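You operate a simulated robot arm through the tools that you are given. There is no shell and no other tool. Be economical: measure what you need, move in short steps, check, and stop when the job is done.

You are at the controls of a simulated robot arm. One attempt, no reset.

JOB
Put the lever pattern from the top of the middle table in the basket there. Put the plate on the top of the die bench away on the shelf of the wash bench. Open the middle drawer of the drawer cabinet, put the folded cloth on the top of the die bench away in the inside of the middle drawer of the drawer cabinet and shut the drawer again. Put the handled pad on the top of the tree bench away on the top of the die bench. Take the pin on the top of the tree bench and put it away on the top of the die bench. Take the felt block from the rubber mat on the inspection desk and put it on the glass of the light box. Put the flange pattern from the near end of the wooden bench on the shelf under the wooden bench. Open the top drawer of the tree bench, take the gap gauge on the near end of the wooden bench and put it away in the inside of the tree bench's top drawer and shut the drawer again. Take the steel plug and put it in the slotted tray. Put the blue spray can from the top of the gear table on the near end of the wooden bench and the green spray can on the shelf of the wash bench. Do these in any order. Set down upright: handled pad, gap gauge, spray can.

It is judged by the outcome, as a careful person would: the job done as asked, and still so three seconds after it is handed in. It fails if anything else is knocked over, pushed out of place, dropped, spilled or broken. Flat cloth is picked up by pressing the open fingertips on it (5 to 10 N) and closing them slowly along it; thin cloth reads only 2 to 8 mm in the jaws.

ROBOT AND FRAMES
A 7-joint arm with a two-finger parallel gripper on a trunk, on a base that drives. Base frame: it is fixed to the floor where the robot stands at the start and does not move with it; the origin is under the middle of the robot, x ahead of it, y to its left, z up. Readings come in cm, rad, newtons and seconds.
Its first joint turns from -2.007 to 2.007 rad. Places, roughly: basket (28x20x16 cm) [90, -20, 90]; felt block (5x3x3 cm) [-80, -230, 80]; flange pattern (8x6x3 cm) [-730, -270, 90]; folded cloth (6x5x3 cm) [280, -120, 90]; gap gauge [-775, -275, 100]; glass of the light box (13x17 cm) [-152, -240, 84]; handled pad (6x5x5 cm) [150, -270, 90]; inside of the middle drawer of the drawer cabinet [-150, -250, 30]; inside of the tree bench's top drawer [120, -240, 70]; lever pattern (8x4x3 cm) [70, -10, 90]; middle drawer of the drawer cabinet [-150, -240, 40]; near end of the wooden bench [-750, -260, 80]; pin (3x3x10 cm) [40, -250, 90]; plate (13x10x4 cm) [270, -100, 90]; shelf of the wash bench [-600, -260, 30]; shelf under the wooden bench [-780, -260, 20]; slotted tray (25x20x13 cm) [-630, -250, 30]; spray can [-900, -150, 100]; steel plug (2x2x3 cm) [-870, -170, 90]; top drawer of the tree bench [120, -230, 70]; top of the die bench [260, -70, 80]. Payload 3.91 kg.
The tool frame sits at the grasp point between the pads (the TCP): z along the fingers, y along the line on which they close. The tips reach 3 cm beyond it. The gripper opens to 11 cm. The fingers are 2 cm wide and 1 cm thick; the gripper's body (4.8 by 11.2 cm) begins 5.5 cm behind the TCP.
Orientation is told as [roll, pitch, yaw] about the base's x, y, z axes, in that order, counted from this pose: with the fingers straight down and closing along the base's y, the tool's x points along the base's -x, its y along +y and its z along -z.

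CONTROLS
- The arm moves only by the tool play_rows. Its argument "plan" is a list of rows, each an object of numbers (a shift or turn left out is 0, a gripper value left out holds the last): "x", "y", "z": the shift along the tool's x, y, z in units of 150 mm (1.0 is 150 mm); "rx", "ry", "rz": the turn, a rotation vector about the tool's x, y, z in units of 180 degrees (1.0 is 180 degrees); "jaw": the gripper command, from -1 (shut) to 1 (fully open), values between in proportion. In form: [{"x": .., "y": .., "z": .., "rx": .., "ry": .., "rz": .., "jaw": ..}, ...]. A call has 1 to 12 rows; each row is the pose to reach, as a shift and turn from the pose commanded when the call began, along the tool's axes at that moment. A call with a number of a shift or a turn outside -1 to 1 is refused whole. Each row takes 0.2 s and may step no farther than 5 cm and 0.15 rad from the row before; otherwise, or with a gripper value out of range, the whole call is refused. Where a pose cannot be reached the arm comes as near as it can. A force on the tool above 40 N (or 10 N above the force at the start of the call, whichever is more), or a blocked arm, ends the call early, and 0.2 s more pass. The fingers move at their own pace (about 15.3 cm/s each) and stop on an object; they squeeze with about 37 N. The grip force told is the motor's: it shows also when the fingers shut on nothing. Time passes only in rows, and 0.2 s behind the last, so rows that repeat a pose let the fingers close. The reply holds the time, the measured pose of the TCP, the force on the tool along the base axes, the opening and the grip force, in the units named above and with some noise, with the torque about the TCP (base axes, N m) and any sound that the robot's microphone picked up.
- Cameras (640 x 400 px; columns grow to the right, rows downward): "scene" is now at [21.26, 14.7, 149.77]; the picture's right is [-0.63, -0.78, 0.00], its down [-0.40, 0.32, -0.86] and it looks along [0.67, -0.54, -0.52] (base axes); focal length 263 px, centre (320, 200). "wrist" rides on the gripper at [7.2, 1.7, -10.3] in the tool frame; the picture's right is [-0.23, 0.97, 0.00], its down [-0.76, -0.18, -0.62] and it looks along [-0.61, -0.14, 0.78] (tool axes); focal length 222 px, centre (320, 200). There is no depth. A picture from a camera that has moved, and an enlarged one, comes with that camera's place and axes in the base frame and with its lens.
- snapshot(camera): a new picture of that camera. No time passes.
- raise_lower(by): slides the trunk up (or, below 0, down) by that many cm; the arm and the scene camera ride with it, the base frame stays. It gives what a move gives, with no picture.
- steer(legs): drives the robot by 1 to 6 legs, each [ahead, left, turn to the left] in cm, cm and rad, along the robot's own axes; the way and the turn of a leg run together, so that a leg with both is an arc; at most 150 cm and 3.142 rad a leg. The arm and the cameras ride along, it lands a little off, and it stops where it bumps. It gives what a move gives.
- head_to(pan, tilt): turns the head with the scene camera to pan (to the left, within 1.396 rad either way) and tilt (down, from -0.506 to 1.204), counted from straight ahead of the robot. It gives what a move gives.
- enlarge(camera, box): a new picture of the part [left, top, right, bottom] of that camera's present view, enlarged. No time passes.
- sign_off(): hands the job in; it is judged then, once.

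Work in short steps. Places have to be worked out from the pictures, the camera data and where the tool is seen: move nearer, look again, correct. Check each grasp and each placing, and mend what went wrong. You have 588 turns and 360 pictures in all, those below and enlarged ones among them. Open the gripper and draw the arm clear of the work before you hand the job in, unless the task says otherwise; then end with one line.

The tools are called after ">>>" as a command line: name --argument value ..., lists and objects as JSON in quotes. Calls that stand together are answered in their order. play_rows: Moves the arm, as the interface text tells. Its arguments: {"type":"object","properties":{"plan":{"type":"array","items":{"type":"object","properties":{"x":{"type":"number"},"y":{"type":"number"},"z":{"type":"number"},"rx":{"type":"number"},"ry":{"type":"number"},"rz":{"type":"number"},"jaw":{"type":"number"}}}}},"required":["plan"]} The other tools are called the same way: raise_lower (by) slides the trunk up or down; steer (legs) drives the base; head_to (pan, tilt) turns the head that bears the scene camera; snapshot (camera) takes a picture; enlarge (camera, box) takes an enlarged picture of a part of a camera's view; sign_off () hands the job in.

At the start:

```text
t: 0.0
tcp_pos: [59.94, -29.16, 119.47]
orientation: [0.002, 0.0, 0.0]
ft_force: [-0.2, -0.7, -0.1]
torque: [0.02, -0.01, 0.03]
opening: 11.0
finger_force: 0.1
trunk travel left (down, up): [-82.5, 16.5]
robot x, y, heading: [-0.32, 0.08, 0.001]
head pan, tilt: [-0.677, 0.541]
```

scene: 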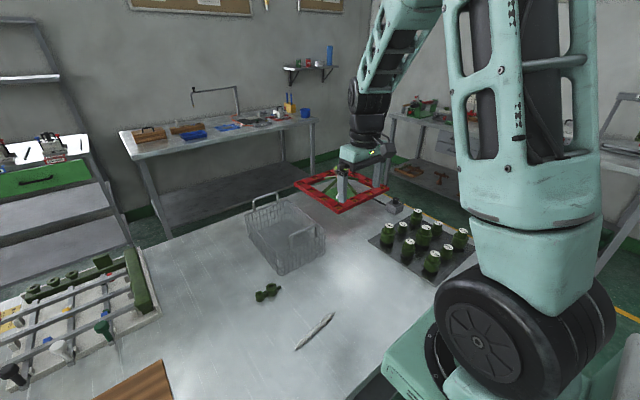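
wrist: 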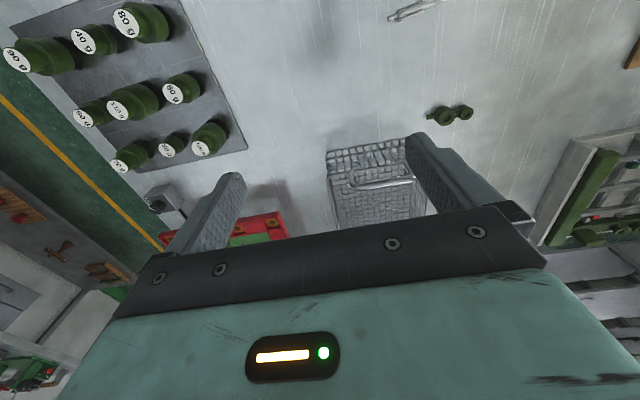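

I place the lever pattern near (72,-6,86) from both pictures. I'll take closer looks at it and at the basket.

>>> enlarge --camera "scene" --box '[220, 180, 380, 340]'

>>> enlarge --camera "wrist" --box '[320, 60, 520, 240]'

```text
2.50 times, centred on (300, 260) of scene
camera zoom: at [21.26, 14.7, 149.77], right [-0.63, -0.78, 0.0], down [-0.4, 0.32, -0.86], along [0.67, -0.54, -0.52], focal length 657 px, centre (370, 50)
```

zoom: 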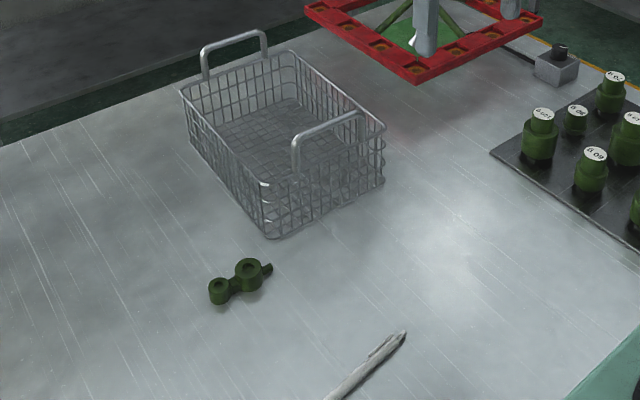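

```text
2.22 times, centred on (420, 150) of wrist
camera zoom: at [52.76, -27.47, 129.86], right [0.23, 0.97, 0.0], down [0.76, -0.18, 0.62], along [0.61, -0.14, -0.78], focal length 494 px, centre (98, 311)
```

zoom: 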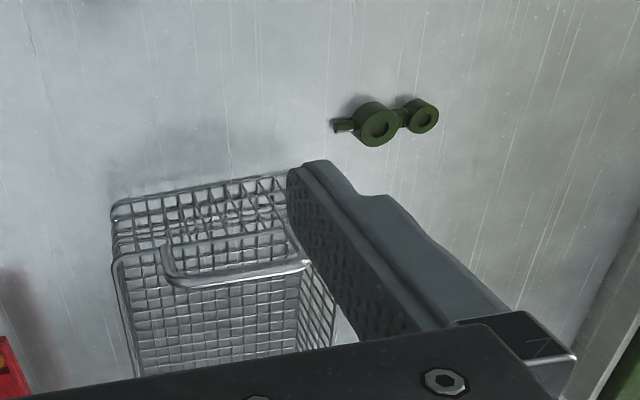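

The lever lies along y with its top at z≈88, so the table is at z≈85. The big hub is near (71.4,-7.6) and the basket spans x 75–103, y -13 to -31. I'll turn the gripper to close along x while moving toward the lever.

>>> play_rows --plan '[{"rz": 0.0455, "x": -0.07, "y": 0.09}, {"rz": 0.091, "x": -0.14, "y": 0.18}, {"rz": 0.1365, "x": -0.21, "y": 0.27}, {"rz": 0.182, "x": -0.28, "y": 0.36}, {"rz": 0.2275, "x": -0.35, "y": 0.45}, {"rz": 0.273, "x": -0.42, "y": 0.54}, {"rz": 0.3185, "x": -0.49, "y": 0.63}, {"rz": 0.364, "x": -0.56, "y": 0.72}, {"rz": 0.4095, "x": -0.63, "y": 0.81}, {"rz": 0.455, "x": -0.7, "y": 0.9}, {"rz": 0.5, "x": -0.767, "y": 1.0}]'

```text
t: 2.4
tcp_pos: [71.45, -14.32, 119.6]
orientation: [0.003, 0.002, -1.575]
ft_force: [-0.5, -1.1, -0.2]
torque: [-0.02, -0.01, -0.04]
opening: 11.02
finger_force: 0.0
trunk travel left (down, up): [-82.5, 16.5]
robot x, y, heading: [0.18, 0.04, 0.002]
head pan, tilt: [-0.677, 0.541]
```

The reach is good. Now I'll go above the lever's big hub and part of the way down.

>>> play_rows --plan '[{"x": 0.15, "z": 0.2}, {"x": 0.3, "z": 0.45}, {"x": 0.45, "z": 0.7}, {"x": 0.45, "z": 0.9}, {"x": 0.45, "z": 1.0}]'

>>> snapshot --camera "wrist"

>>> snapshot --camera "scene"

```text
t: 3.6
tcp_pos: [71.56, -7.4, 104.31]
orientation: [-0.001, 0.0, -1.571]
ft_force: [-0.1, 0.1, 0.1]
torque: [0.04, 0.03, -0.02]
opening: 11.01
finger_force: 0.0
trunk travel left (down, up): [-82.5, 16.5]
robot x, y, heading: [-0.2, 0.05, -0.004]
head pan, tilt: [-0.677, 0.541]
```

```text
355 pictures are left
camera wrist: at [73.3, -0.17, 114.69], right [0.97, -0.23, 0.0], down [-0.18, -0.76, 0.62], along [-0.14, -0.61, -0.78], focal length 222 px, centre (320, 200)
```

wrist: 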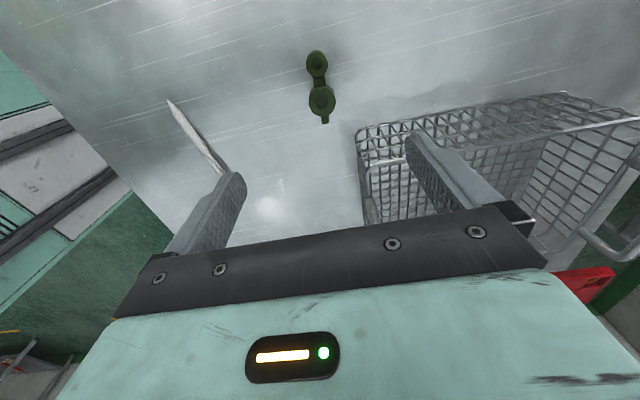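

```text
354 pictures are left
camera scene: at [21.25, 14.7, 149.77], right [-0.63, -0.78, 0.0], down [-0.4, 0.32, -0.86], along [0.67, -0.54, -0.51], focal length 263 px, centre (320, 200)
```

scene: 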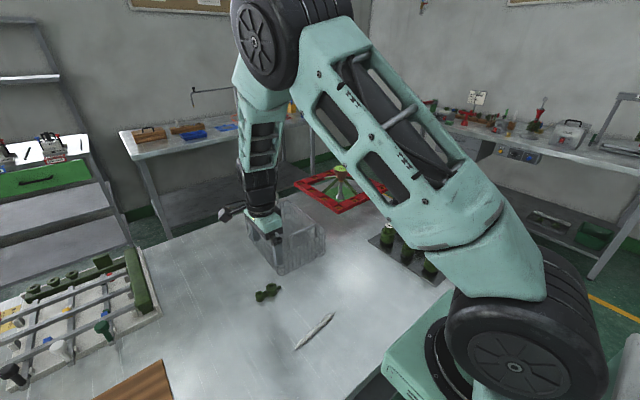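

The hub is at about (71.8,-7.2), nearly under the tool. I descend, close and check.

>>> play_rows --plan '[{"x": 0.013, "y": 0.02, "z": 0.25, "jaw": 0.5}, {"x": 0.013, "y": 0.02, "z": 0.5}, {"x": 0.013, "y": 0.02, "z": 0.75}, {"x": 0.013, "y": 0.02, "z": 0.9}, {"x": 0.013, "y": 0.02, "z": 1.0}]'

>>> snapshot --camera "wrist"

```text
t: 4.8
tcp_pos: [71.65, -7.21, 89.56]
orientation: [-0.001, 0.0, -1.57]
ft_force: [-0.6, -0.3, 0.0]
torque: [-0.01, -0.04, 0.01]
opening: 8.26
finger_force: 0.1
trunk travel left (down, up): [-82.5, 16.5]
robot x, y, heading: [-0.11, -0.25, -0.001]
head pan, tilt: [-0.677, 0.541]
```

```text
353 pictures are left
camera wrist: at [73.43, 0.04, 99.83], right [0.97, -0.23, 0.0], down [-0.18, -0.76, 0.62], along [-0.14, -0.61, -0.78], focal length 222 px, centre (320, 200)
```

wrist: 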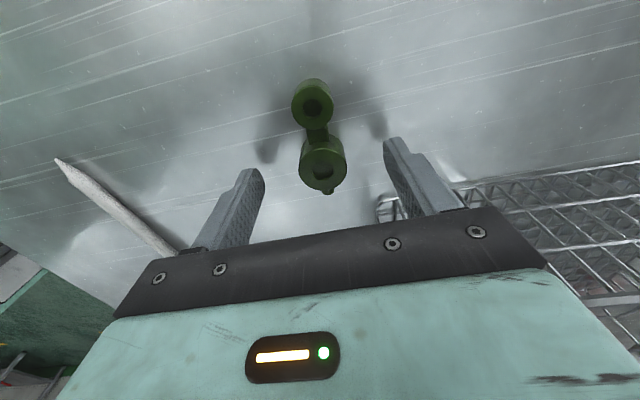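

The hub centre is at about (72.0,-6.7). I'll adjust slightly, go down 1.1 cm and grip.

>>> play_rows --plan '[{"x": 0.033, "y": 0.013, "z": 0.04}, {"x": 0.033, "y": 0.013, "z": 0.073}, {"x": 0.033, "y": 0.013, "z": 0.073, "jaw": -1}, {"x": 0.033, "y": 0.013, "z": 0.073, "jaw": -1}, {"x": 0.033, "y": 0.013, "z": 0.073, "jaw": -1}, {"x": 0.033, "y": 0.013, "z": -0.2, "jaw": -1}]'

>>> snapshot --camera "wrist"

```text
t: 6.2
tcp_pos: [71.96, -6.7, 92.33]
orientation: [0.0, 0.001, -1.571]
ft_force: [-0.3, 0.3, -0.6]
torque: [-0.02, 0.02, -0.02]
opening: 3.0
finger_force: 37.4
trunk travel left (down, up): [-82.5, 16.5]
robot x, y, heading: [-0.31, -0.08, 0.002]
head pan, tilt: [-0.677, 0.541]
```

```text
352 pictures are left
camera wrist: at [73.68, 0.49, 102.75], right [0.97, -0.23, 0.0], down [-0.18, -0.76, 0.62], along [-0.14, -0.61, -0.78], focal length 222 px, centre (320, 200)
```

wrist: 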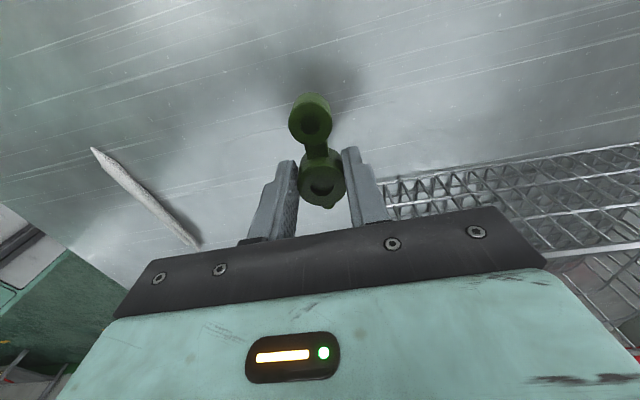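

The lever is held. I raise it and carry it over the basket.

>>> play_rows --plan '[{"z": -0.3}, {"z": -0.6}, {"z": -0.9}, {"z": -1.0}, {"z": -1.0, "x": -0.2, "y": 0.2}, {"z": -1.0, "x": -0.4, "y": 0.4}, {"z": -1.0, "x": -0.6, "y": 0.6}, {"z": -1.0, "x": -0.8, "y": 0.8}, {"z": -1.0, "x": -1.0, "y": 1.0}, {"z": -1.0, "x": -1.0, "y": 1.0}]'

>>> snapshot --camera "wrist"

>>> snapshot --camera "scene"

```text
t: 8.4
tcp_pos: [87.07, -21.79, 107.34]
orientation: [0.001, -0.001, -1.571]
ft_force: [0.1, 0.1, -0.3]
torque: [0.02, -0.02, -0.03]
opening: 3.0
finger_force: 37.5
trunk travel left (down, up): [-82.5, 16.5]
robot x, y, heading: [-0.04, -0.16, -0.001]
head pan, tilt: [-0.677, 0.541]
```

```text
351 pictures are left
camera wrist: at [88.8, -14.6, 117.75], right [0.97, -0.23, 0.0], down [-0.18, -0.76, 0.62], along [-0.14, -0.61, -0.78], focal length 222 px, centre (320, 200)
```

wrist: 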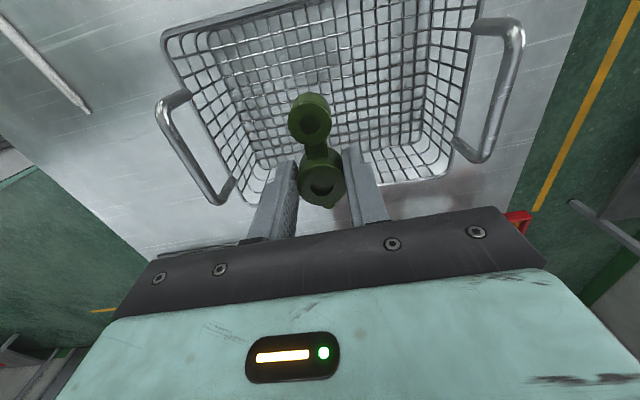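

```text
350 pictures are left
camera scene: at [21.27, 14.69, 149.77], right [-0.63, -0.78, 0.0], down [-0.4, 0.32, -0.86], along [0.67, -0.54, -0.52], focal length 263 px, centre (320, 200)
```

scene: 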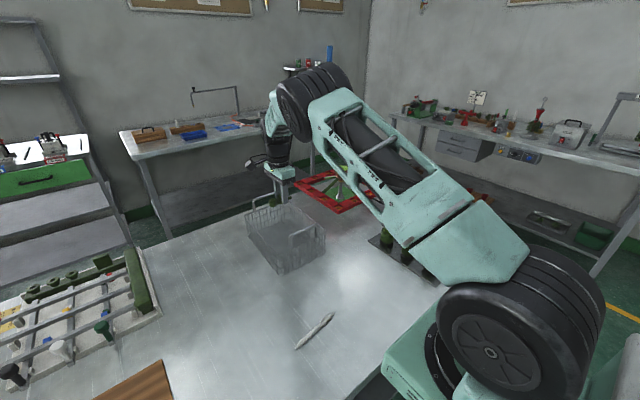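

The basket floor centre is near (88.6,-23.4), turned slightly. I align and lower the lever in.

>>> play_rows --plan '[{"x": -0.15, "y": 0.05}, {"x": -0.15, "y": 0.05, "z": 0.25}, {"x": -0.15, "y": 0.05, "z": 0.5}, {"x": -0.15, "y": 0.05, "z": 0.75}, {"x": -0.15, "y": 0.05, "z": 1.0}]'

>>> snapshot --camera "wrist"

```text
t: 9.6
tcp_pos: [87.43, -23.88, 92.58]
orientation: [0.001, -0.001, -1.571]
ft_force: [0.5, 0.2, 0.6]
torque: [0.0, -0.02, -0.02]
opening: 3.02
finger_force: 36.6
trunk travel left (down, up): [-82.5, 16.5]
robot x, y, heading: [-0.12, -0.12, 0.001]
head pan, tilt: [-0.677, 0.541]
```

```text
349 pictures are left
camera wrist: at [89.29, -16.68, 102.97], right [0.97, -0.23, 0.0], down [-0.18, -0.76, 0.62], along [-0.14, -0.61, -0.78], focal length 222 px, centre (320, 200)
```

wrist: 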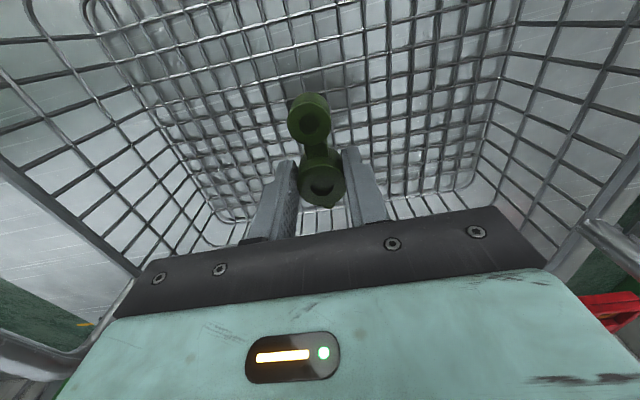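

Clear of the walls, so I lower the last few centimetres, watching force, then open a little and rise.

>>> play_rows --plan '[{"z": 0.1}, {"z": 0.16}, {"z": 0.19}, {"z": 0.19, "jaw": -0.2}, {"z": 0.19, "jaw": -0.1}, {"z": 0.0}, {"z": -0.3}, {"z": -0.6}, {"z": -0.9}, {"z": -1.0}]'

>>> snapshot --camera "wrist"

```text
t: 11.8
tcp_pos: [87.47, -23.94, 107.45]
orientation: [0.001, 0.001, -1.57]
ft_force: [1.0, -0.5, 0.2]
torque: [0.03, 0.04, -0.02]
opening: 4.96
finger_force: 0.1
trunk travel left (down, up): [-82.5, 16.5]
robot x, y, heading: [0.09, -0.04, 0.004]
head pan, tilt: [-0.677, 0.541]
```

```text
348 pictures are left
camera wrist: at [89.24, -16.69, 117.83], right [0.97, -0.23, 0.0], down [-0.18, -0.76, 0.62], along [-0.14, -0.61, -0.78], focal length 222 px, centre (320, 200)
```

wrist: 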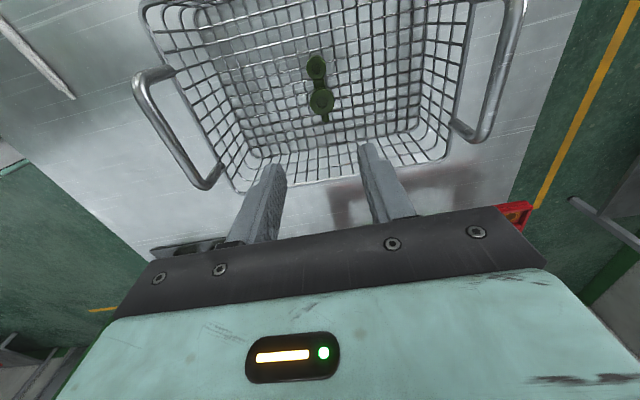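

The lever rests in the basket. I raise and retract the arm, then look around to plan the driving.

>>> play_rows --plan '[{"z": -0.3}, {"z": -0.6}, {"z": -0.9}, {"z": -1.0, "y": -0.2}, {"z": -1.0, "y": -0.5, "x": 0.2}, {"z": -1.0, "y": -0.8, "x": 0.4}, {"z": -1.0, "y": -1.0, "x": 0.6}, {"z": -1.0, "y": -1.0, "x": 0.8}]'

>>> play_rows --plan '[{"y": -0.3}, {"y": -0.6}, {"y": -0.9}, {"y": -1.0}]'

>>> head_to --pan 0.9 --tilt 0.5

>>> snapshot --camera "scene"

>>> head_to --pan -1.39 --tilt 0.5

>>> snapshot --camera "scene"

>>> head_to --pan 0.0 --tilt 0.4

>>> snapshot --camera "scene"

```text
refused: row 5 steps farther than a row can; nothing moved
```

```text
t: 12.8
tcp_pos: [72.6, -23.95, 107.52]
orientation: [0.001, 0.0, -1.572]
ft_force: [-0.5, -0.1, -0.4]
torque: [0.02, 0.02, -0.02]
opening: 4.96
finger_force: 0.1
trunk travel left (down, up): [-82.5, 16.5]
robot x, y, heading: [-0.02, -0.11, -0.002]
head pan, tilt: [-0.677, 0.541]
```

```text
t: 14.4
tcp_pos: [72.47, -23.92, 107.53]
orientation: [0.001, 0.0, -1.571]
ft_force: [0.3, -0.7, -0.2]
torque: [-0.01, 0.02, 0.02]
opening: 4.96
finger_force: 0.1
trunk travel left (down, up): [-82.5, 16.5]
robot x, y, heading: [0.12, -0.04, 0.002]
head pan, tilt: [0.901, 0.499]
```

```text
347 pictures are left
camera scene: at [19.9, 27.46, 150.15], right [0.78, -0.62, 0.0], down [-0.3, -0.37, -0.88], along [0.55, 0.69, -0.48], focal length 263 px, centre (320, 200)
```

scene: 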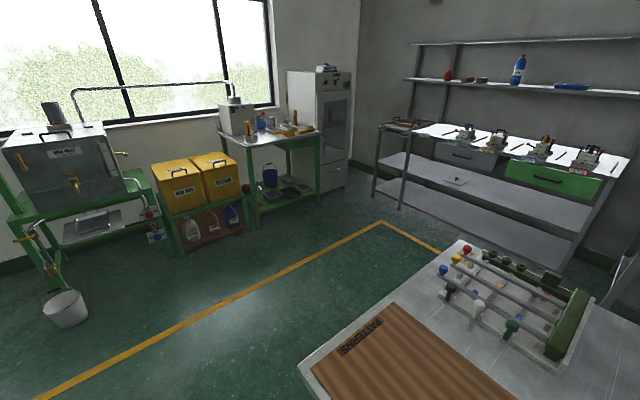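

```text
t: 16.6
tcp_pos: [72.61, -24.06, 107.52]
orientation: [0.001, 0.001, -1.569]
ft_force: [-0.2, -0.4, -0.8]
torque: [-0.04, -0.02, 0.01]
opening: 4.95
finger_force: 0.0
trunk travel left (down, up): [-82.5, 16.5]
robot x, y, heading: [-0.12, -0.07, -0.001]
head pan, tilt: [-1.389, 0.499]
```

```text
346 pictures are left
camera scene: at [15.89, 11.39, 150.15], right [-0.98, -0.18, 0.0], down [-0.09, 0.47, -0.88], along [0.16, -0.86, -0.48], focal length 263 px, centre (320, 200)
```

scene: 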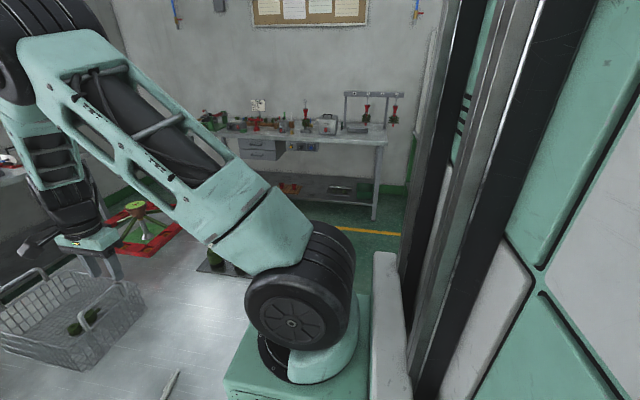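

```text
t: 18.1
tcp_pos: [72.66, -24.09, 107.5]
orientation: [0.0, 0.0, -1.571]
ft_force: [-0.4, 0.4, -0.2]
torque: [-0.02, 0.02, -0.03]
opening: 4.96
finger_force: 0.1
trunk travel left (down, up): [-82.5, 16.5]
robot x, y, heading: [0.2, -0.01, 0.002]
head pan, tilt: [0.0, 0.4]
```

```text
345 pictures are left
camera scene: at [23.5, 20.33, 151.06], right [0.0, -1.0, 0.0], down [-0.39, 0.0, -0.92], along [0.92, 0.0, -0.39], focal length 263 px, centre (320, 200)
```

scene: 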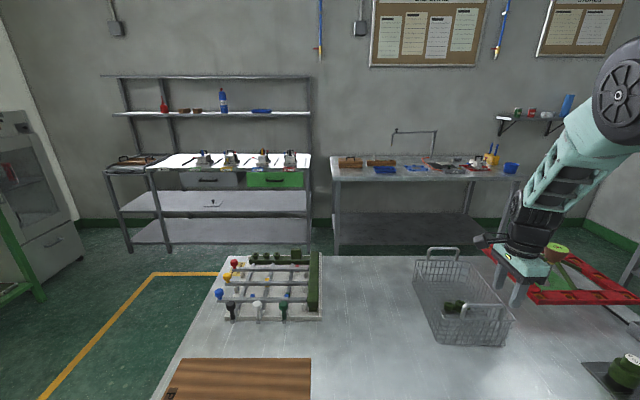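

I have a rough layout: tree bench on the right wall (front edge y≈-215), die bench ahead at x≈215–275. I'll raise and retract the arm before driving.

>>> play_rows --plan '[{"z": -0.3}, {"z": -0.6}, {"z": -0.9}, {"z": -1.0, "y": -0.2}, {"z": -1.0, "y": -0.5}, {"z": -1.0, "y": -0.8}, {"z": -1.0, "y": -1.0}]'

>>> play_rows --plan '[{"y": -0.3}, {"y": -0.6}, {"y": -0.9}, {"y": -0.9, "z": -0.2}]'

>>> head_to --pan -0.5 --tilt 1.1

>>> snapshot --camera "scene"

```text
t: 19.7
tcp_pos: [57.63, -23.89, 122.45]
orientation: [-0.001, 0.0, -1.57]
ft_force: [-0.3, 0.0, 0.8]
torque: [0.0, 0.05, -0.05]
opening: 4.94
finger_force: 0.1
trunk travel left (down, up): [-82.5, 16.5]
robot x, y, heading: [0.09, -0.21, -0.001]
head pan, tilt: [0.0, 0.4]
```

```text
t: 20.7
tcp_pos: [44.33, -23.89, 125.67]
orientation: [-0.001, 0.001, -1.571]
ft_force: [-0.6, 0.0, -0.1]
torque: [-0.01, -0.04, 0.0]
opening: 4.96
finger_force: 0.1
trunk travel left (down, up): [-82.5, 16.5]
robot x, y, heading: [0.35, 0.23, 0.001]
head pan, tilt: [0.0, 0.4]
```

```text
t: 21.8
tcp_pos: [44.35, -23.89, 125.65]
orientation: [0.002, 0.001, -1.571]
ft_force: [-0.3, -0.1, -0.2]
torque: [-0.01, -0.01, -0.01]
opening: 4.97
finger_force: 0.2
trunk travel left (down, up): [-82.5, 16.5]
robot x, y, heading: [-0.0, 0.03, -0.001]
head pan, tilt: [-0.499, 1.1]
```

```text
344 pictures are left
camera scene: at [19.78, 17.31, 145.39], right [-0.48, -0.88, 0.0], down [-0.78, 0.43, -0.45], along [0.4, -0.22, -0.89], focal length 263 px, centre (320, 200)
```

scene: 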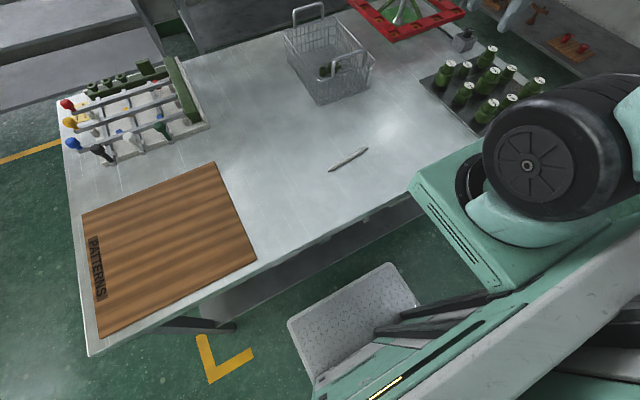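

The table edge is at x≈38 and the base reaches about 31 cm ahead and 27 cm to each side. I back off, turn right and drive down the aisle toward the tree bench.

>>> steer --legs '[[-30, 0, 0], [0, 0, -1.5708], [140, 0, 0]]'

>>> head_to --pan 0.7 --tilt 0.5

>>> snapshot --camera "scene"

>>> head_to --pan -0.6 --tilt 0.5

>>> snapshot --camera "scene"

```text
t: 34.2
tcp_pos: [-54.3, -183.66, 125.58]
orientation: [0.001, 0.0, 3.138]
ft_force: [0.3, -0.8, -0.7]
torque: [0.02, 0.0, -0.02]
opening: 4.94
finger_force: 0.0
trunk travel left (down, up): [-82.5, 16.5]
robot x, y, heading: [-30.73, -139.29, -1.575]
head pan, tilt: [-0.499, 1.1]
```

```text
t: 35.6
tcp_pos: [-54.44, -183.58, 125.67]
orientation: [0.0, 0.001, 3.138]
ft_force: [-0.2, -0.6, 0.4]
torque: [-0.02, 0.01, 0.0]
opening: 4.95
finger_force: 0.0
trunk travel left (down, up): [-82.5, 16.5]
robot x, y, heading: [-30.22, -139.64, -1.57]
head pan, tilt: [0.7, 0.499]
```

```text
343 pictures are left
camera scene: at [-4.05, -160.88, 150.15], right [-0.77, -0.64, 0.0], down [-0.31, 0.37, -0.88], along [0.56, -0.67, -0.48], focal length 263 px, centre (320, 200)
```

scene: 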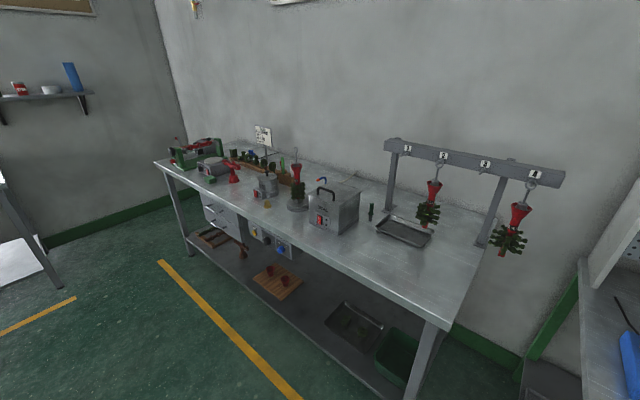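

```text
t: 37.1
tcp_pos: [-54.35, -183.73, 125.54]
orientation: [0.0, 0.001, 3.139]
ft_force: [-0.1, 0.7, -0.4]
torque: [-0.02, -0.02, 0.03]
opening: 4.92
finger_force: 0.0
trunk travel left (down, up): [-82.5, 16.5]
robot x, y, heading: [-30.17, -139.69, -1.575]
head pan, tilt: [-0.6, 0.499]
```

```text
342 pictures are left
camera scene: at [-15.04, -161.38, 150.15], right [-0.82, 0.57, 0.0], down [0.27, 0.39, -0.88], along [-0.5, -0.72, -0.48], focal length 263 px, centre (320, 200)
```

scene: 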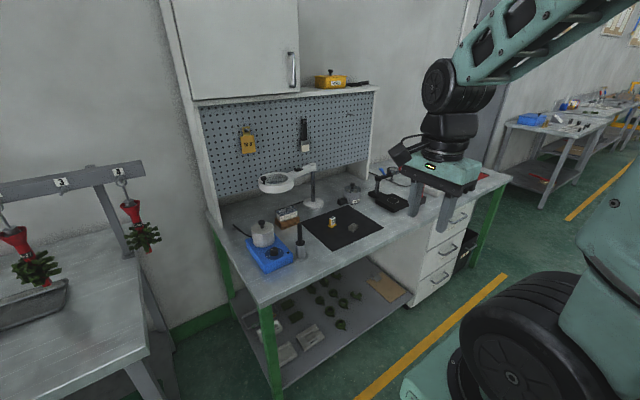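

I see the tree bench and the inspection desk. I enlarge to identify the pad, the pin and the drawers.

>>> enlarge --camera "scene" --box '[230, 120, 510, 300]'

>>> head_to --pan 0.7 --tilt 0.5

>>> enlarge --camera "scene" --box '[150, 110, 310, 230]'

>>> enlarge --camera "scene" --box '[280, 130, 480, 280]'

```text
2.22 times, centred on (370, 210) of scene
camera zoom: at [-15.04, -161.38, 150.15], right [-0.82, 0.57, 0.0], down [0.27, 0.39, -0.88], along [-0.5, -0.72, -0.48], focal length 584 px, centre (209, 178)
```

zoom: 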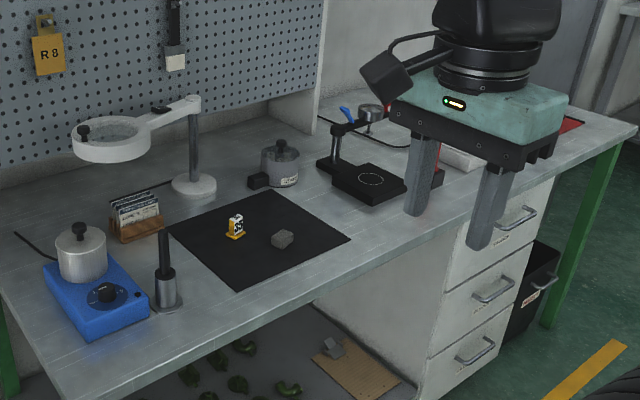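

```text
t: 38.5
tcp_pos: [-54.44, -183.68, 125.63]
orientation: [0.0, -0.001, 3.138]
ft_force: [-0.4, -0.3, -0.5]
torque: [0.04, 0.01, -0.03]
opening: 4.93
finger_force: 0.0
trunk travel left (down, up): [-82.5, 16.5]
robot x, y, heading: [-30.51, -139.78, -1.575]
head pan, tilt: [0.7, 0.499]
```

```text
3.33 times, centred on (230, 170) of scene
camera zoom: at [-4.05, -160.88, 150.15], right [-0.77, -0.64, 0.0], down [-0.31, 0.37, -0.88], along [0.56, -0.67, -0.48], focal length 876 px, centre (620, 300)
```

zoom: 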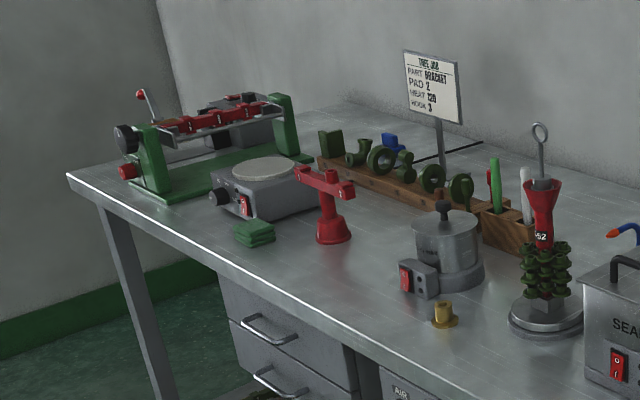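

```text
2.67 times, centred on (380, 205) of scene
camera zoom: at [-4.05, -160.88, 150.15], right [-0.77, -0.64, 0.0], down [-0.31, 0.37, -0.88], along [0.56, -0.67, -0.48], focal length 701 px, centre (160, 187)
```

zoom: 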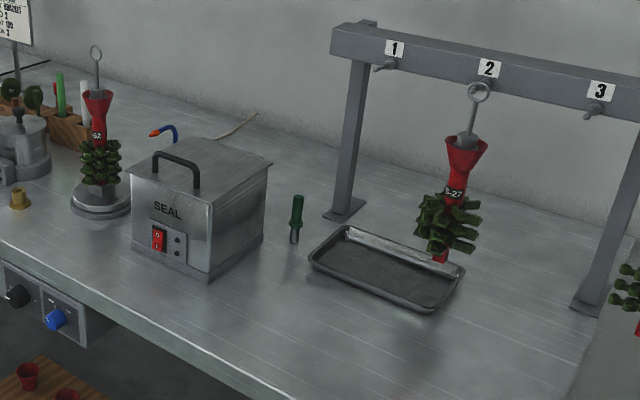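

The pin stands near (42,-251) and the blue handled pad near (152,-270). The felt block is close by, near (-84,-235), so I do that one first and drive in front of it.

>>> steer --legs '[[0, -50, 0], [22, 0, 0]]'

>>> head_to --pan -0.6 --tilt 0.7

>>> snapshot --camera "scene"

>>> snapshot --camera "wrist"

```text
t: 42.8
tcp_pos: [-105.13, -205.44, 125.64]
orientation: [0.0, 0.002, 3.136]
ft_force: [-0.8, 0.2, 0.0]
torque: [0.0, 0.02, 0.0]
opening: 4.94
finger_force: 0.1
trunk travel left (down, up): [-82.5, 16.5]
robot x, y, heading: [-81.09, -161.07, -1.579]
head pan, tilt: [0.7, 0.499]
```

```text
t: 44.3
tcp_pos: [-105.08, -205.47, 125.57]
orientation: [0.0, 0.002, 3.136]
ft_force: [0.6, -0.8, 0.0]
torque: [-0.01, -0.01, -0.03]
opening: 4.95
finger_force: 0.0
trunk travel left (down, up): [-82.5, 16.5]
robot x, y, heading: [-80.93, -161.37, -1.575]
head pan, tilt: [-0.6, 0.7]
```

```text
338 pictures are left
camera scene: at [-65.37, -182.67, 148.38], right [-0.82, 0.57, 0.0], down [0.37, 0.53, -0.77], along [-0.43, -0.63, -0.64], focal length 263 px, centre (320, 200)
```

scene: 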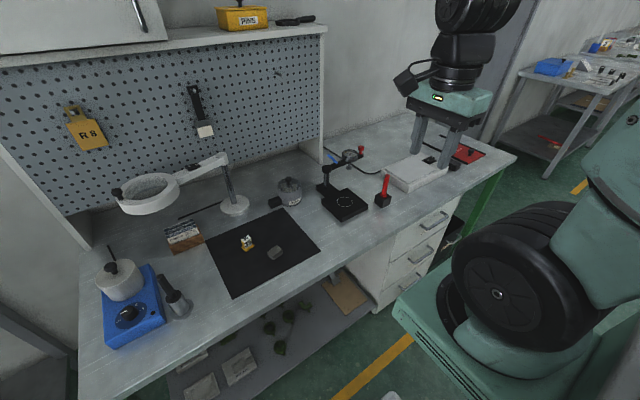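

```text
337 pictures are left
camera wrist: at [-97.86, -207.2, 135.97], right [-0.23, -0.97, 0.0], down [-0.76, 0.18, 0.62], along [-0.61, 0.14, -0.78], focal length 222 px, centre (320, 200)
```

wrist: 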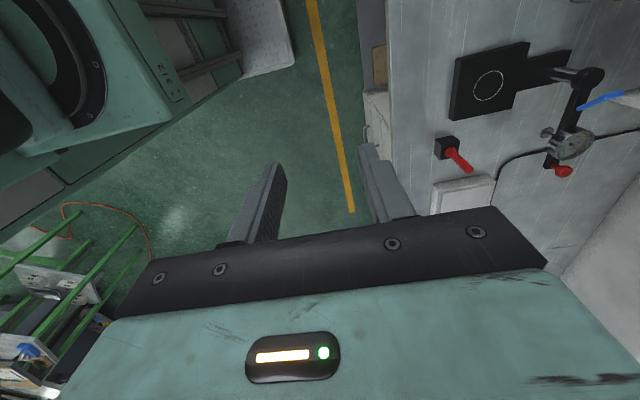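

The felt block sits at about (-83,-233), with its top near z≈83. The light box is the white slab nearer the gripper. I enlarge both.

>>> enlarge --camera "scene" --box '[200, 200, 340, 300]'

>>> enlarge --camera "scene" --box '[300, 120, 500, 240]'

```text
4.00 times, centred on (270, 250) of scene
camera zoom: at [-65.37, -182.67, 148.38], right [-0.82, 0.57, 0.0], down [0.37, 0.53, -0.77], along [-0.43, -0.63, -0.64], focal length 1051 px, centre (520, 0)
```

zoom: 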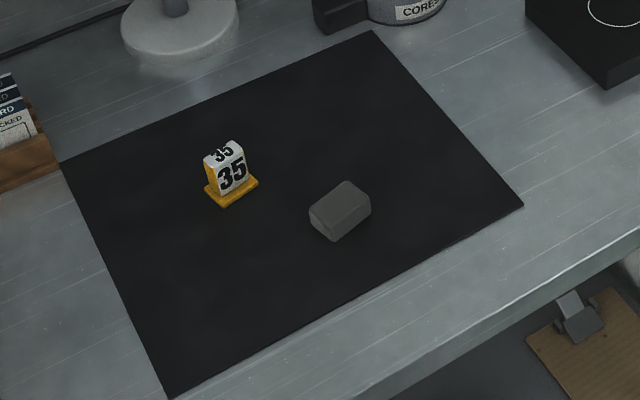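

```text
3.20 times, centred on (400, 180) of scene
camera zoom: at [-65.37, -182.67, 148.38], right [-0.82, 0.57, 0.0], down [0.37, 0.53, -0.77], along [-0.43, -0.63, -0.64], focal length 841 px, centre (64, 264)
```

zoom: 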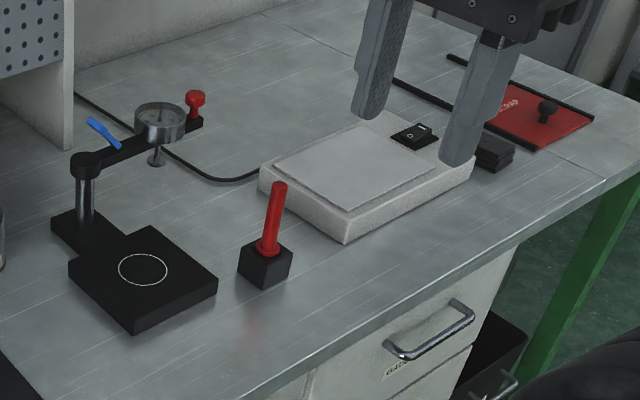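

The felt block lies at about (-83.4,-233.8), long axis 17° off x. I move over it, turning the gripper to close across its short side.

>>> play_rows --plan '[{"x": 0.15, "y": 0.15, "rz": -0.03}, {"x": 0.3, "y": 0.3, "rz": -0.06}, {"x": 0.45, "y": 0.45, "rz": -0.094}, {"x": 0.6, "y": 0.6, "rz": -0.094}, {"x": 0.8, "y": 0.8, "rz": -0.094}, {"x": 1.0, "y": 1.0, "rz": -0.094, "jaw": 0.1}]'

```text
t: 45.7
tcp_pos: [-90.28, -220.49, 125.67]
orientation: [0.001, 0.001, -2.851]
ft_force: [-0.6, 0.6, -0.1]
torque: [-0.07, -0.05, 0.04]
opening: 6.04
finger_force: 0.1
trunk travel left (down, up): [-82.5, 16.5]
robot x, y, heading: [-80.65, -161.17, -1.577]
head pan, tilt: [-0.6, 0.7]
```

>>> play_rows --plan '[{"x": 0.06, "y": 0.3}, {"x": 0.12, "y": 0.6, "z": 0.1}, {"x": 0.186, "y": 0.9, "z": 0.2}, {"x": 0.186, "y": 0.98, "z": 0.5}, {"x": 0.186, "y": 0.98, "z": 0.8}, {"x": 0.186, "y": 0.98, "z": 1.0}]'

>>> snapshot --camera "wrist"

>>> snapshot --camera "scene"

```text
t: 47.1
tcp_pos: [-83.2, -233.86, 110.66]
orientation: [0.001, 0.0, -2.849]
ft_force: [-0.2, 0.4, 0.7]
torque: [0.01, -0.01, -0.03]
opening: 6.06
finger_force: 0.0
trunk travel left (down, up): [-82.5, 16.5]
robot x, y, heading: [-80.88, -161.33, -1.578]
head pan, tilt: [-0.6, 0.7]
```

```text
334 pictures are left
camera wrist: at [-75.72, -233.38, 121.13], right [0.06, -1.0, 0.0], down [-0.78, -0.05, 0.62], along [-0.62, -0.04, -0.78], focal length 222 px, centre (320, 200)
```

wrist: 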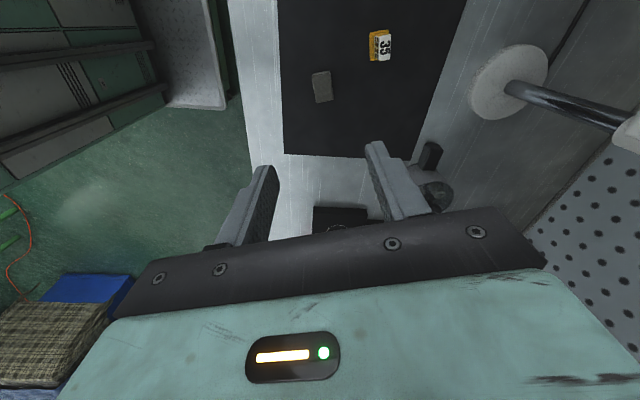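

```text
333 pictures are left
camera scene: at [-65.38, -182.65, 148.39], right [-0.82, 0.57, 0.0], down [0.37, 0.53, -0.77], along [-0.43, -0.63, -0.64], focal length 263 px, centre (320, 200)
```

scene: 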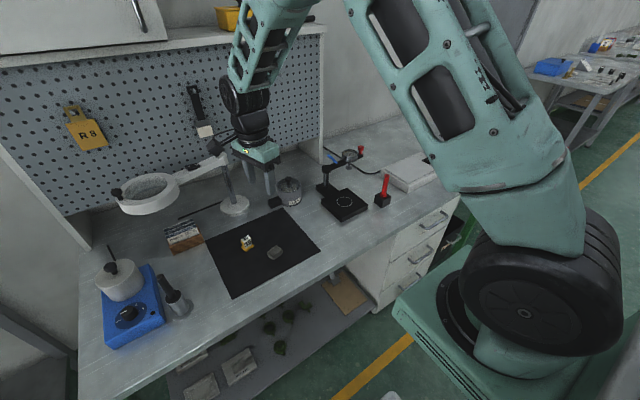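

The block is right under the tool at (-83.4,-234) and well aligned. I descend in two stages.

>>> play_rows --plan '[{"z": 0.3}, {"z": 0.6}, {"z": 0.9}, {"z": 1.0}]'

>>> play_rows --plan '[{"z": 0.25}, {"z": 0.4}, {"z": 0.5}]'

>>> snapshot --camera "wrist"

>>> enlarge --camera "scene" --box '[200, 150, 360, 300]'

```text
t: 48.1
tcp_pos: [-83.26, -233.85, 95.38]
orientation: [-0.002, 0.002, -2.85]
ft_force: [-0.3, 0.0, 0.7]
torque: [0.0, 0.06, 0.01]
opening: 6.05
finger_force: 0.1
trunk travel left (down, up): [-82.5, 16.5]
robot x, y, heading: [-80.83, -161.14, -1.572]
head pan, tilt: [-0.6, 0.7]
```

```text
t: 48.9
tcp_pos: [-83.32, -233.79, 88.17]
orientation: [0.0, 0.0, -2.851]
ft_force: [-0.3, -0.7, -0.2]
torque: [-0.03, 0.01, 0.04]
opening: 6.02
finger_force: 0.0
trunk travel left (down, up): [-82.5, 16.5]
robot x, y, heading: [-80.94, -161.34, -1.575]
head pan, tilt: [-0.6, 0.7]
```

```text
332 pictures are left
camera wrist: at [-75.86, -233.34, 98.47], right [0.06, -1.0, 0.0], down [-0.78, -0.05, 0.62], along [-0.62, -0.04, -0.78], focal length 222 px, centre (320, 200)
```

wrist: 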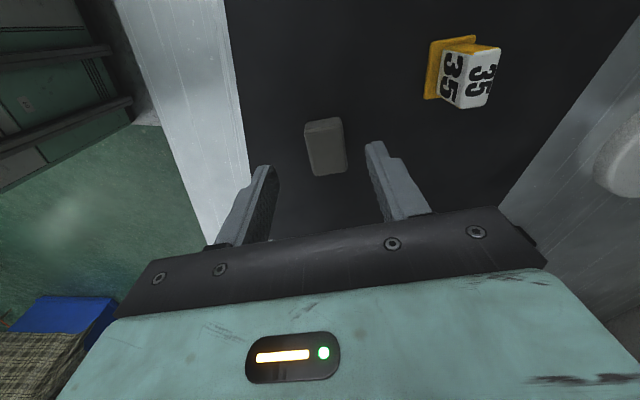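

```text
2.67 times, centred on (280, 225) of scene
camera zoom: at [-65.37, -182.66, 148.38], right [-0.82, 0.57, 0.0], down [0.37, 0.53, -0.76], along [-0.44, -0.63, -0.64], focal length 701 px, centre (427, 133)
```

zoom: 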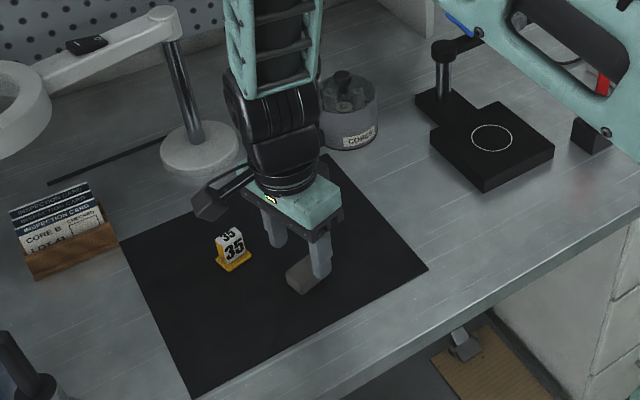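

Aligned. I lower 4 cm, grip, and lift.

>>> play_rows --plan '[{"z": 0.13}, {"z": 0.22}, {"z": 0.265}, {"z": 0.265, "jaw": -1}, {"z": 0.265, "jaw": -1}, {"z": 0.265, "jaw": -1}, {"z": 0.0, "jaw": -1}, {"z": -0.3, "jaw": -1}, {"z": -0.6, "jaw": -1}, {"z": -0.9, "jaw": -1}]'

>>> snapshot --camera "wrist"

```text
t: 51.1
tcp_pos: [-83.18, -233.72, 101.5]
orientation: [0.002, 0.001, -2.852]
ft_force: [0.8, 0.5, -0.9]
torque: [0.01, 0.02, 0.01]
opening: 2.87
finger_force: 37.0
trunk travel left (down, up): [-82.5, 16.5]
robot x, y, heading: [-81.0, -161.73, -1.578]
head pan, tilt: [-0.6, 0.7]
```

```text
330 pictures are left
camera wrist: at [-75.85, -233.35, 111.92], right [0.06, -1.0, 0.0], down [-0.78, -0.05, 0.62], along [-0.62, -0.04, -0.78], focal length 222 px, centre (320, 200)
```

wrist: 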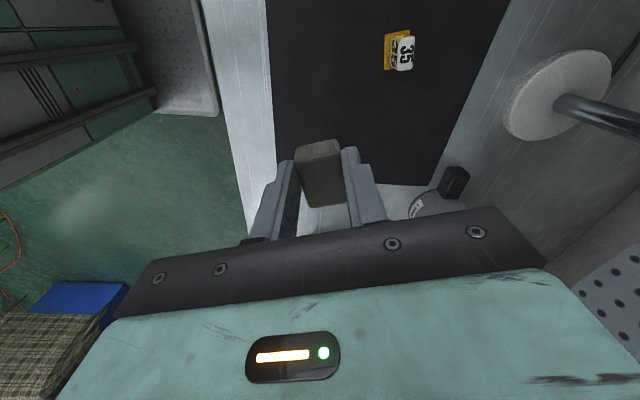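

The felt block is held. I raise and retract, then shift the robot right in front of the light box.

>>> play_rows --plan '[{"z": -0.3}, {"z": -0.6}, {"z": -0.9}, {"z": -1.0, "y": -0.2}, {"z": -1.0, "y": -0.5}, {"z": -1.0, "y": -0.8}, {"z": -1.0, "y": -1.0}]'

>>> steer --legs '[[0, -65, 0]]'

>>> head_to --pan -0.2 --tilt 0.8

>>> snapshot --camera "scene"

>>> snapshot --camera "wrist"

```text
t: 52.7
tcp_pos: [-87.68, -219.45, 116.68]
orientation: [0.0, -0.001, -2.849]
ft_force: [0.3, 0.6, 0.0]
torque: [0.02, 0.03, 0.0]
opening: 2.86
finger_force: 37.1
trunk travel left (down, up): [-82.5, 16.5]
robot x, y, heading: [-81.21, -161.26, -1.578]
head pan, tilt: [-0.6, 0.7]
```

```text
t: 56.3
tcp_pos: [-153.04, -219.12, 116.61]
orientation: [0.0, -0.002, -2.855]
ft_force: [0.0, 0.3, -0.5]
torque: [-0.05, 0.0, -0.04]
opening: 2.86
finger_force: 37.1
trunk travel left (down, up): [-82.5, 16.5]
robot x, y, heading: [-146.24, -160.76, -1.574]
head pan, tilt: [-0.6, 0.7]
```

```text
t: 57.2
tcp_pos: [-153.12, -219.19, 116.58]
orientation: [0.001, -0.001, -2.853]
ft_force: [0.0, 1.1, -0.2]
torque: [0.01, 0.01, -0.02]
opening: 2.86
finger_force: 37.1
trunk travel left (down, up): [-82.5, 16.5]
robot x, y, heading: [-146.36, -161.18, -1.579]
head pan, tilt: [-0.201, 0.799]
```

```text
329 pictures are left
camera scene: at [-127.38, -183.25, 147.56], right [-0.98, 0.21, 0.0], down [0.15, 0.7, -0.7], along [-0.14, -0.68, -0.72], focal length 263 px, centre (320, 200)
```

scene: 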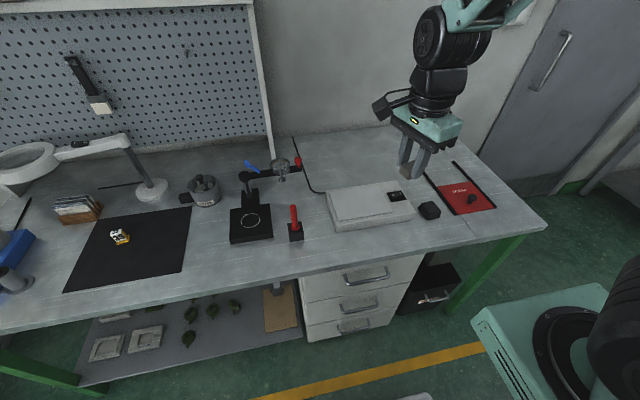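

```text
328 pictures are left
camera wrist: at [-145.56, -218.69, 126.98], right [0.06, -1.0, 0.0], down [-0.78, -0.05, 0.62], along [-0.62, -0.04, -0.78], focal length 222 px, centre (320, 200)
```

wrist: 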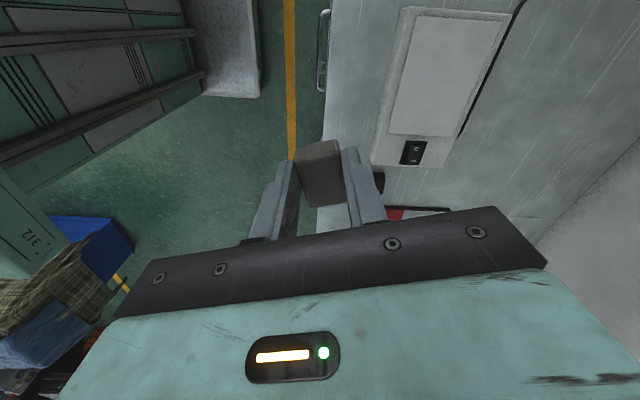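

The glass centre is at about (-152,-240.5), z≈84. I move over it at height.

>>> play_rows --plan '[{"x": -0.1, "y": 0.3}, {"x": -0.2, "y": 0.6}, {"x": -0.3, "y": 0.9}]'

>>> play_rows --plan '[{"x": -0.035, "y": 0.25}, {"x": -0.035, "y": 0.48}, {"x": -0.035, "y": 0.48, "z": 0.3}, {"x": -0.035, "y": 0.48, "z": 0.6}, {"x": -0.035, "y": 0.48, "z": 0.9}, {"x": -0.035, "y": 0.48, "z": 1.0}]'

>>> snapshot --camera "wrist"

>>> snapshot --camera "scene"

```text
t: 58.0
tcp_pos: [-153.46, -233.11, 116.42]
orientation: [0.001, -0.001, -2.854]
ft_force: [0.9, 0.4, -0.2]
torque: [-0.02, 0.0, -0.02]
opening: 2.87
finger_force: 36.8
trunk travel left (down, up): [-82.5, 16.5]
robot x, y, heading: [-146.04, -160.7, -1.578]
head pan, tilt: [-0.201, 0.799]
```

```text
t: 59.4
tcp_pos: [-151.75, -240.35, 101.49]
orientation: [-0.001, 0.001, -2.853]
ft_force: [0.3, 0.1, -0.6]
torque: [-0.01, -0.01, -0.01]
opening: 2.86
finger_force: 36.8
trunk travel left (down, up): [-82.5, 16.5]
robot x, y, heading: [-146.25, -160.82, -1.578]
head pan, tilt: [-0.201, 0.799]
```

```text
327 pictures are left
camera wrist: at [-144.36, -239.94, 111.93], right [0.06, -1.0, 0.0], down [-0.78, -0.05, 0.62], along [-0.62, -0.04, -0.78], focal length 222 px, centre (320, 200)
```

wrist: 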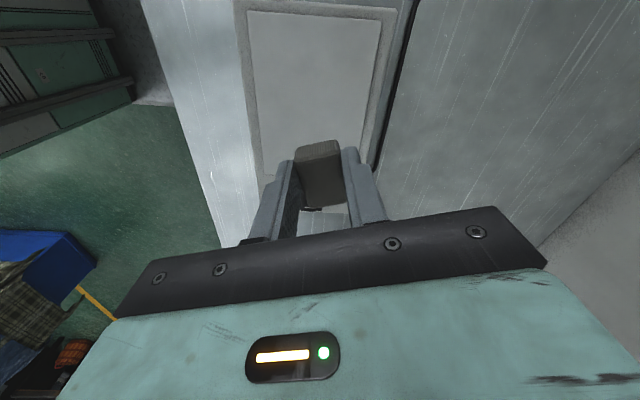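

```text
326 pictures are left
camera scene: at [-127.37, -183.24, 147.56], right [-0.98, 0.21, 0.0], down [0.15, 0.7, -0.7], along [-0.14, -0.68, -0.72], focal length 263 px, centre (320, 200)
```

scene: 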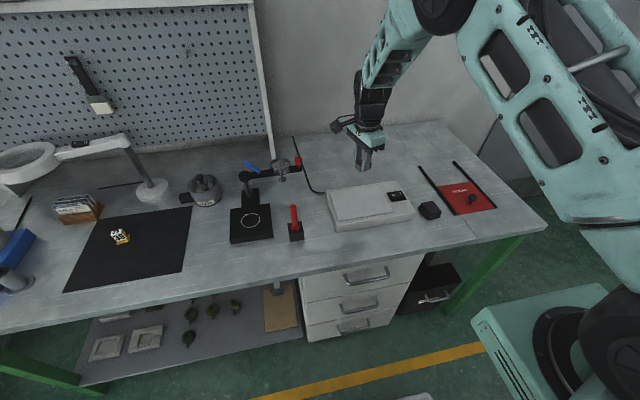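

The glass spans x -163…-144, y -246…-233. I lower to just above it and then ease down until contact.

>>> play_rows --plan '[{"x": -0.05, "y": -0.06, "z": 0.3}, {"x": -0.05, "y": -0.06, "z": 0.6}, {"x": -0.05, "y": -0.06, "z": 0.8}, {"x": -0.05, "y": -0.06, "z": 0.86}, {"x": -0.05, "y": -0.06, "z": 0.89}, {"x": -0.05, "y": -0.06, "z": 0.9}]'

>>> enlarge --camera "scene" --box '[300, 120, 460, 240]'

```text
t: 60.8
tcp_pos: [-152.89, -239.69, 88.38]
orientation: [0.002, -0.001, -2.854]
ft_force: [-1.3, 3.9, 16.5]
torque: [0.19, 0.17, -0.06]
opening: 2.85
finger_force: 37.3
trunk travel left (down, up): [-82.5, 16.5]
robot x, y, heading: [-145.85, -160.84, -1.577]
head pan, tilt: [-0.201, 0.799]
```

```text
3.33 times, centred on (380, 180) of scene
camera zoom: at [-127.38, -183.16, 147.6], right [-0.98, 0.21, 0.0], down [0.15, 0.7, -0.7], along [-0.14, -0.68, -0.72], focal length 876 px, centre (120, 267)
```

zoom: 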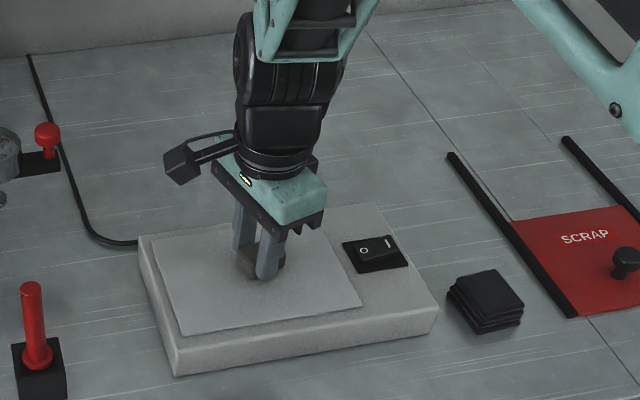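

Contact reads 16 N, so the block rests on the glass. I release and rise.

>>> play_rows --plan '[{"z": -0.01, "jaw": -0.3}, {"z": -0.01, "jaw": 0.0}, {"z": -0.01, "jaw": 0.0}, {"z": -0.2}, {"z": -0.5}, {"z": -0.8}, {"z": -1.0}]'

>>> play_rows --plan '[{"z": -0.3}, {"z": -0.6}, {"z": -0.9}, {"z": -1.0, "y": -0.2}, {"z": -1.0, "y": -0.5}, {"z": -1.0, "y": -0.8}, {"z": -1.0, "y": -1.0}]'

>>> enlarge --camera "scene" --box '[300, 150, 460, 360]'

```text
t: 62.4
tcp_pos: [-152.93, -239.74, 103.26]
orientation: [-0.001, 0.0, -2.853]
ft_force: [-0.1, -0.9, 0.1]
torque: [-0.02, -0.03, 0.03]
opening: 5.5
finger_force: 0.2
trunk travel left (down, up): [-82.5, 16.5]
robot x, y, heading: [-145.98, -160.9, -1.576]
head pan, tilt: [-0.201, 0.799]
```

```text
t: 64.0
tcp_pos: [-157.11, -225.19, 118.32]
orientation: [0.0, 0.0, -2.853]
ft_force: [0.5, 0.5, -0.4]
torque: [0.05, 0.01, 0.02]
opening: 5.53
finger_force: 0.0
trunk travel left (down, up): [-82.5, 16.5]
robot x, y, heading: [-145.99, -161.07, -1.575]
head pan, tilt: [-0.201, 0.799]
```

```text
1.90 times, centred on (380, 255) of scene
camera zoom: at [-127.35, -183.29, 147.55], right [-0.98, 0.21, 0.0], down [0.15, 0.7, -0.7], along [-0.14, -0.68, -0.72], focal length 501 px, centre (206, 95)
```

zoom: 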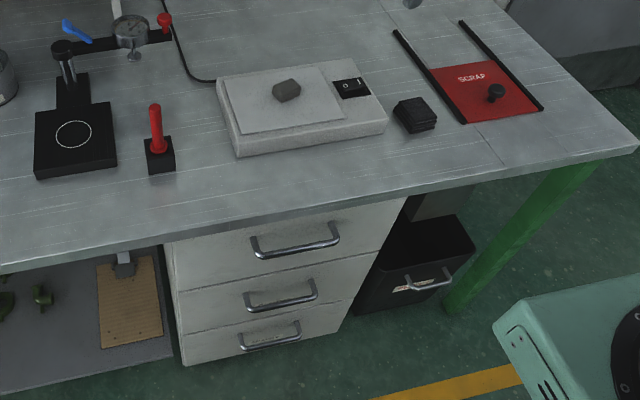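

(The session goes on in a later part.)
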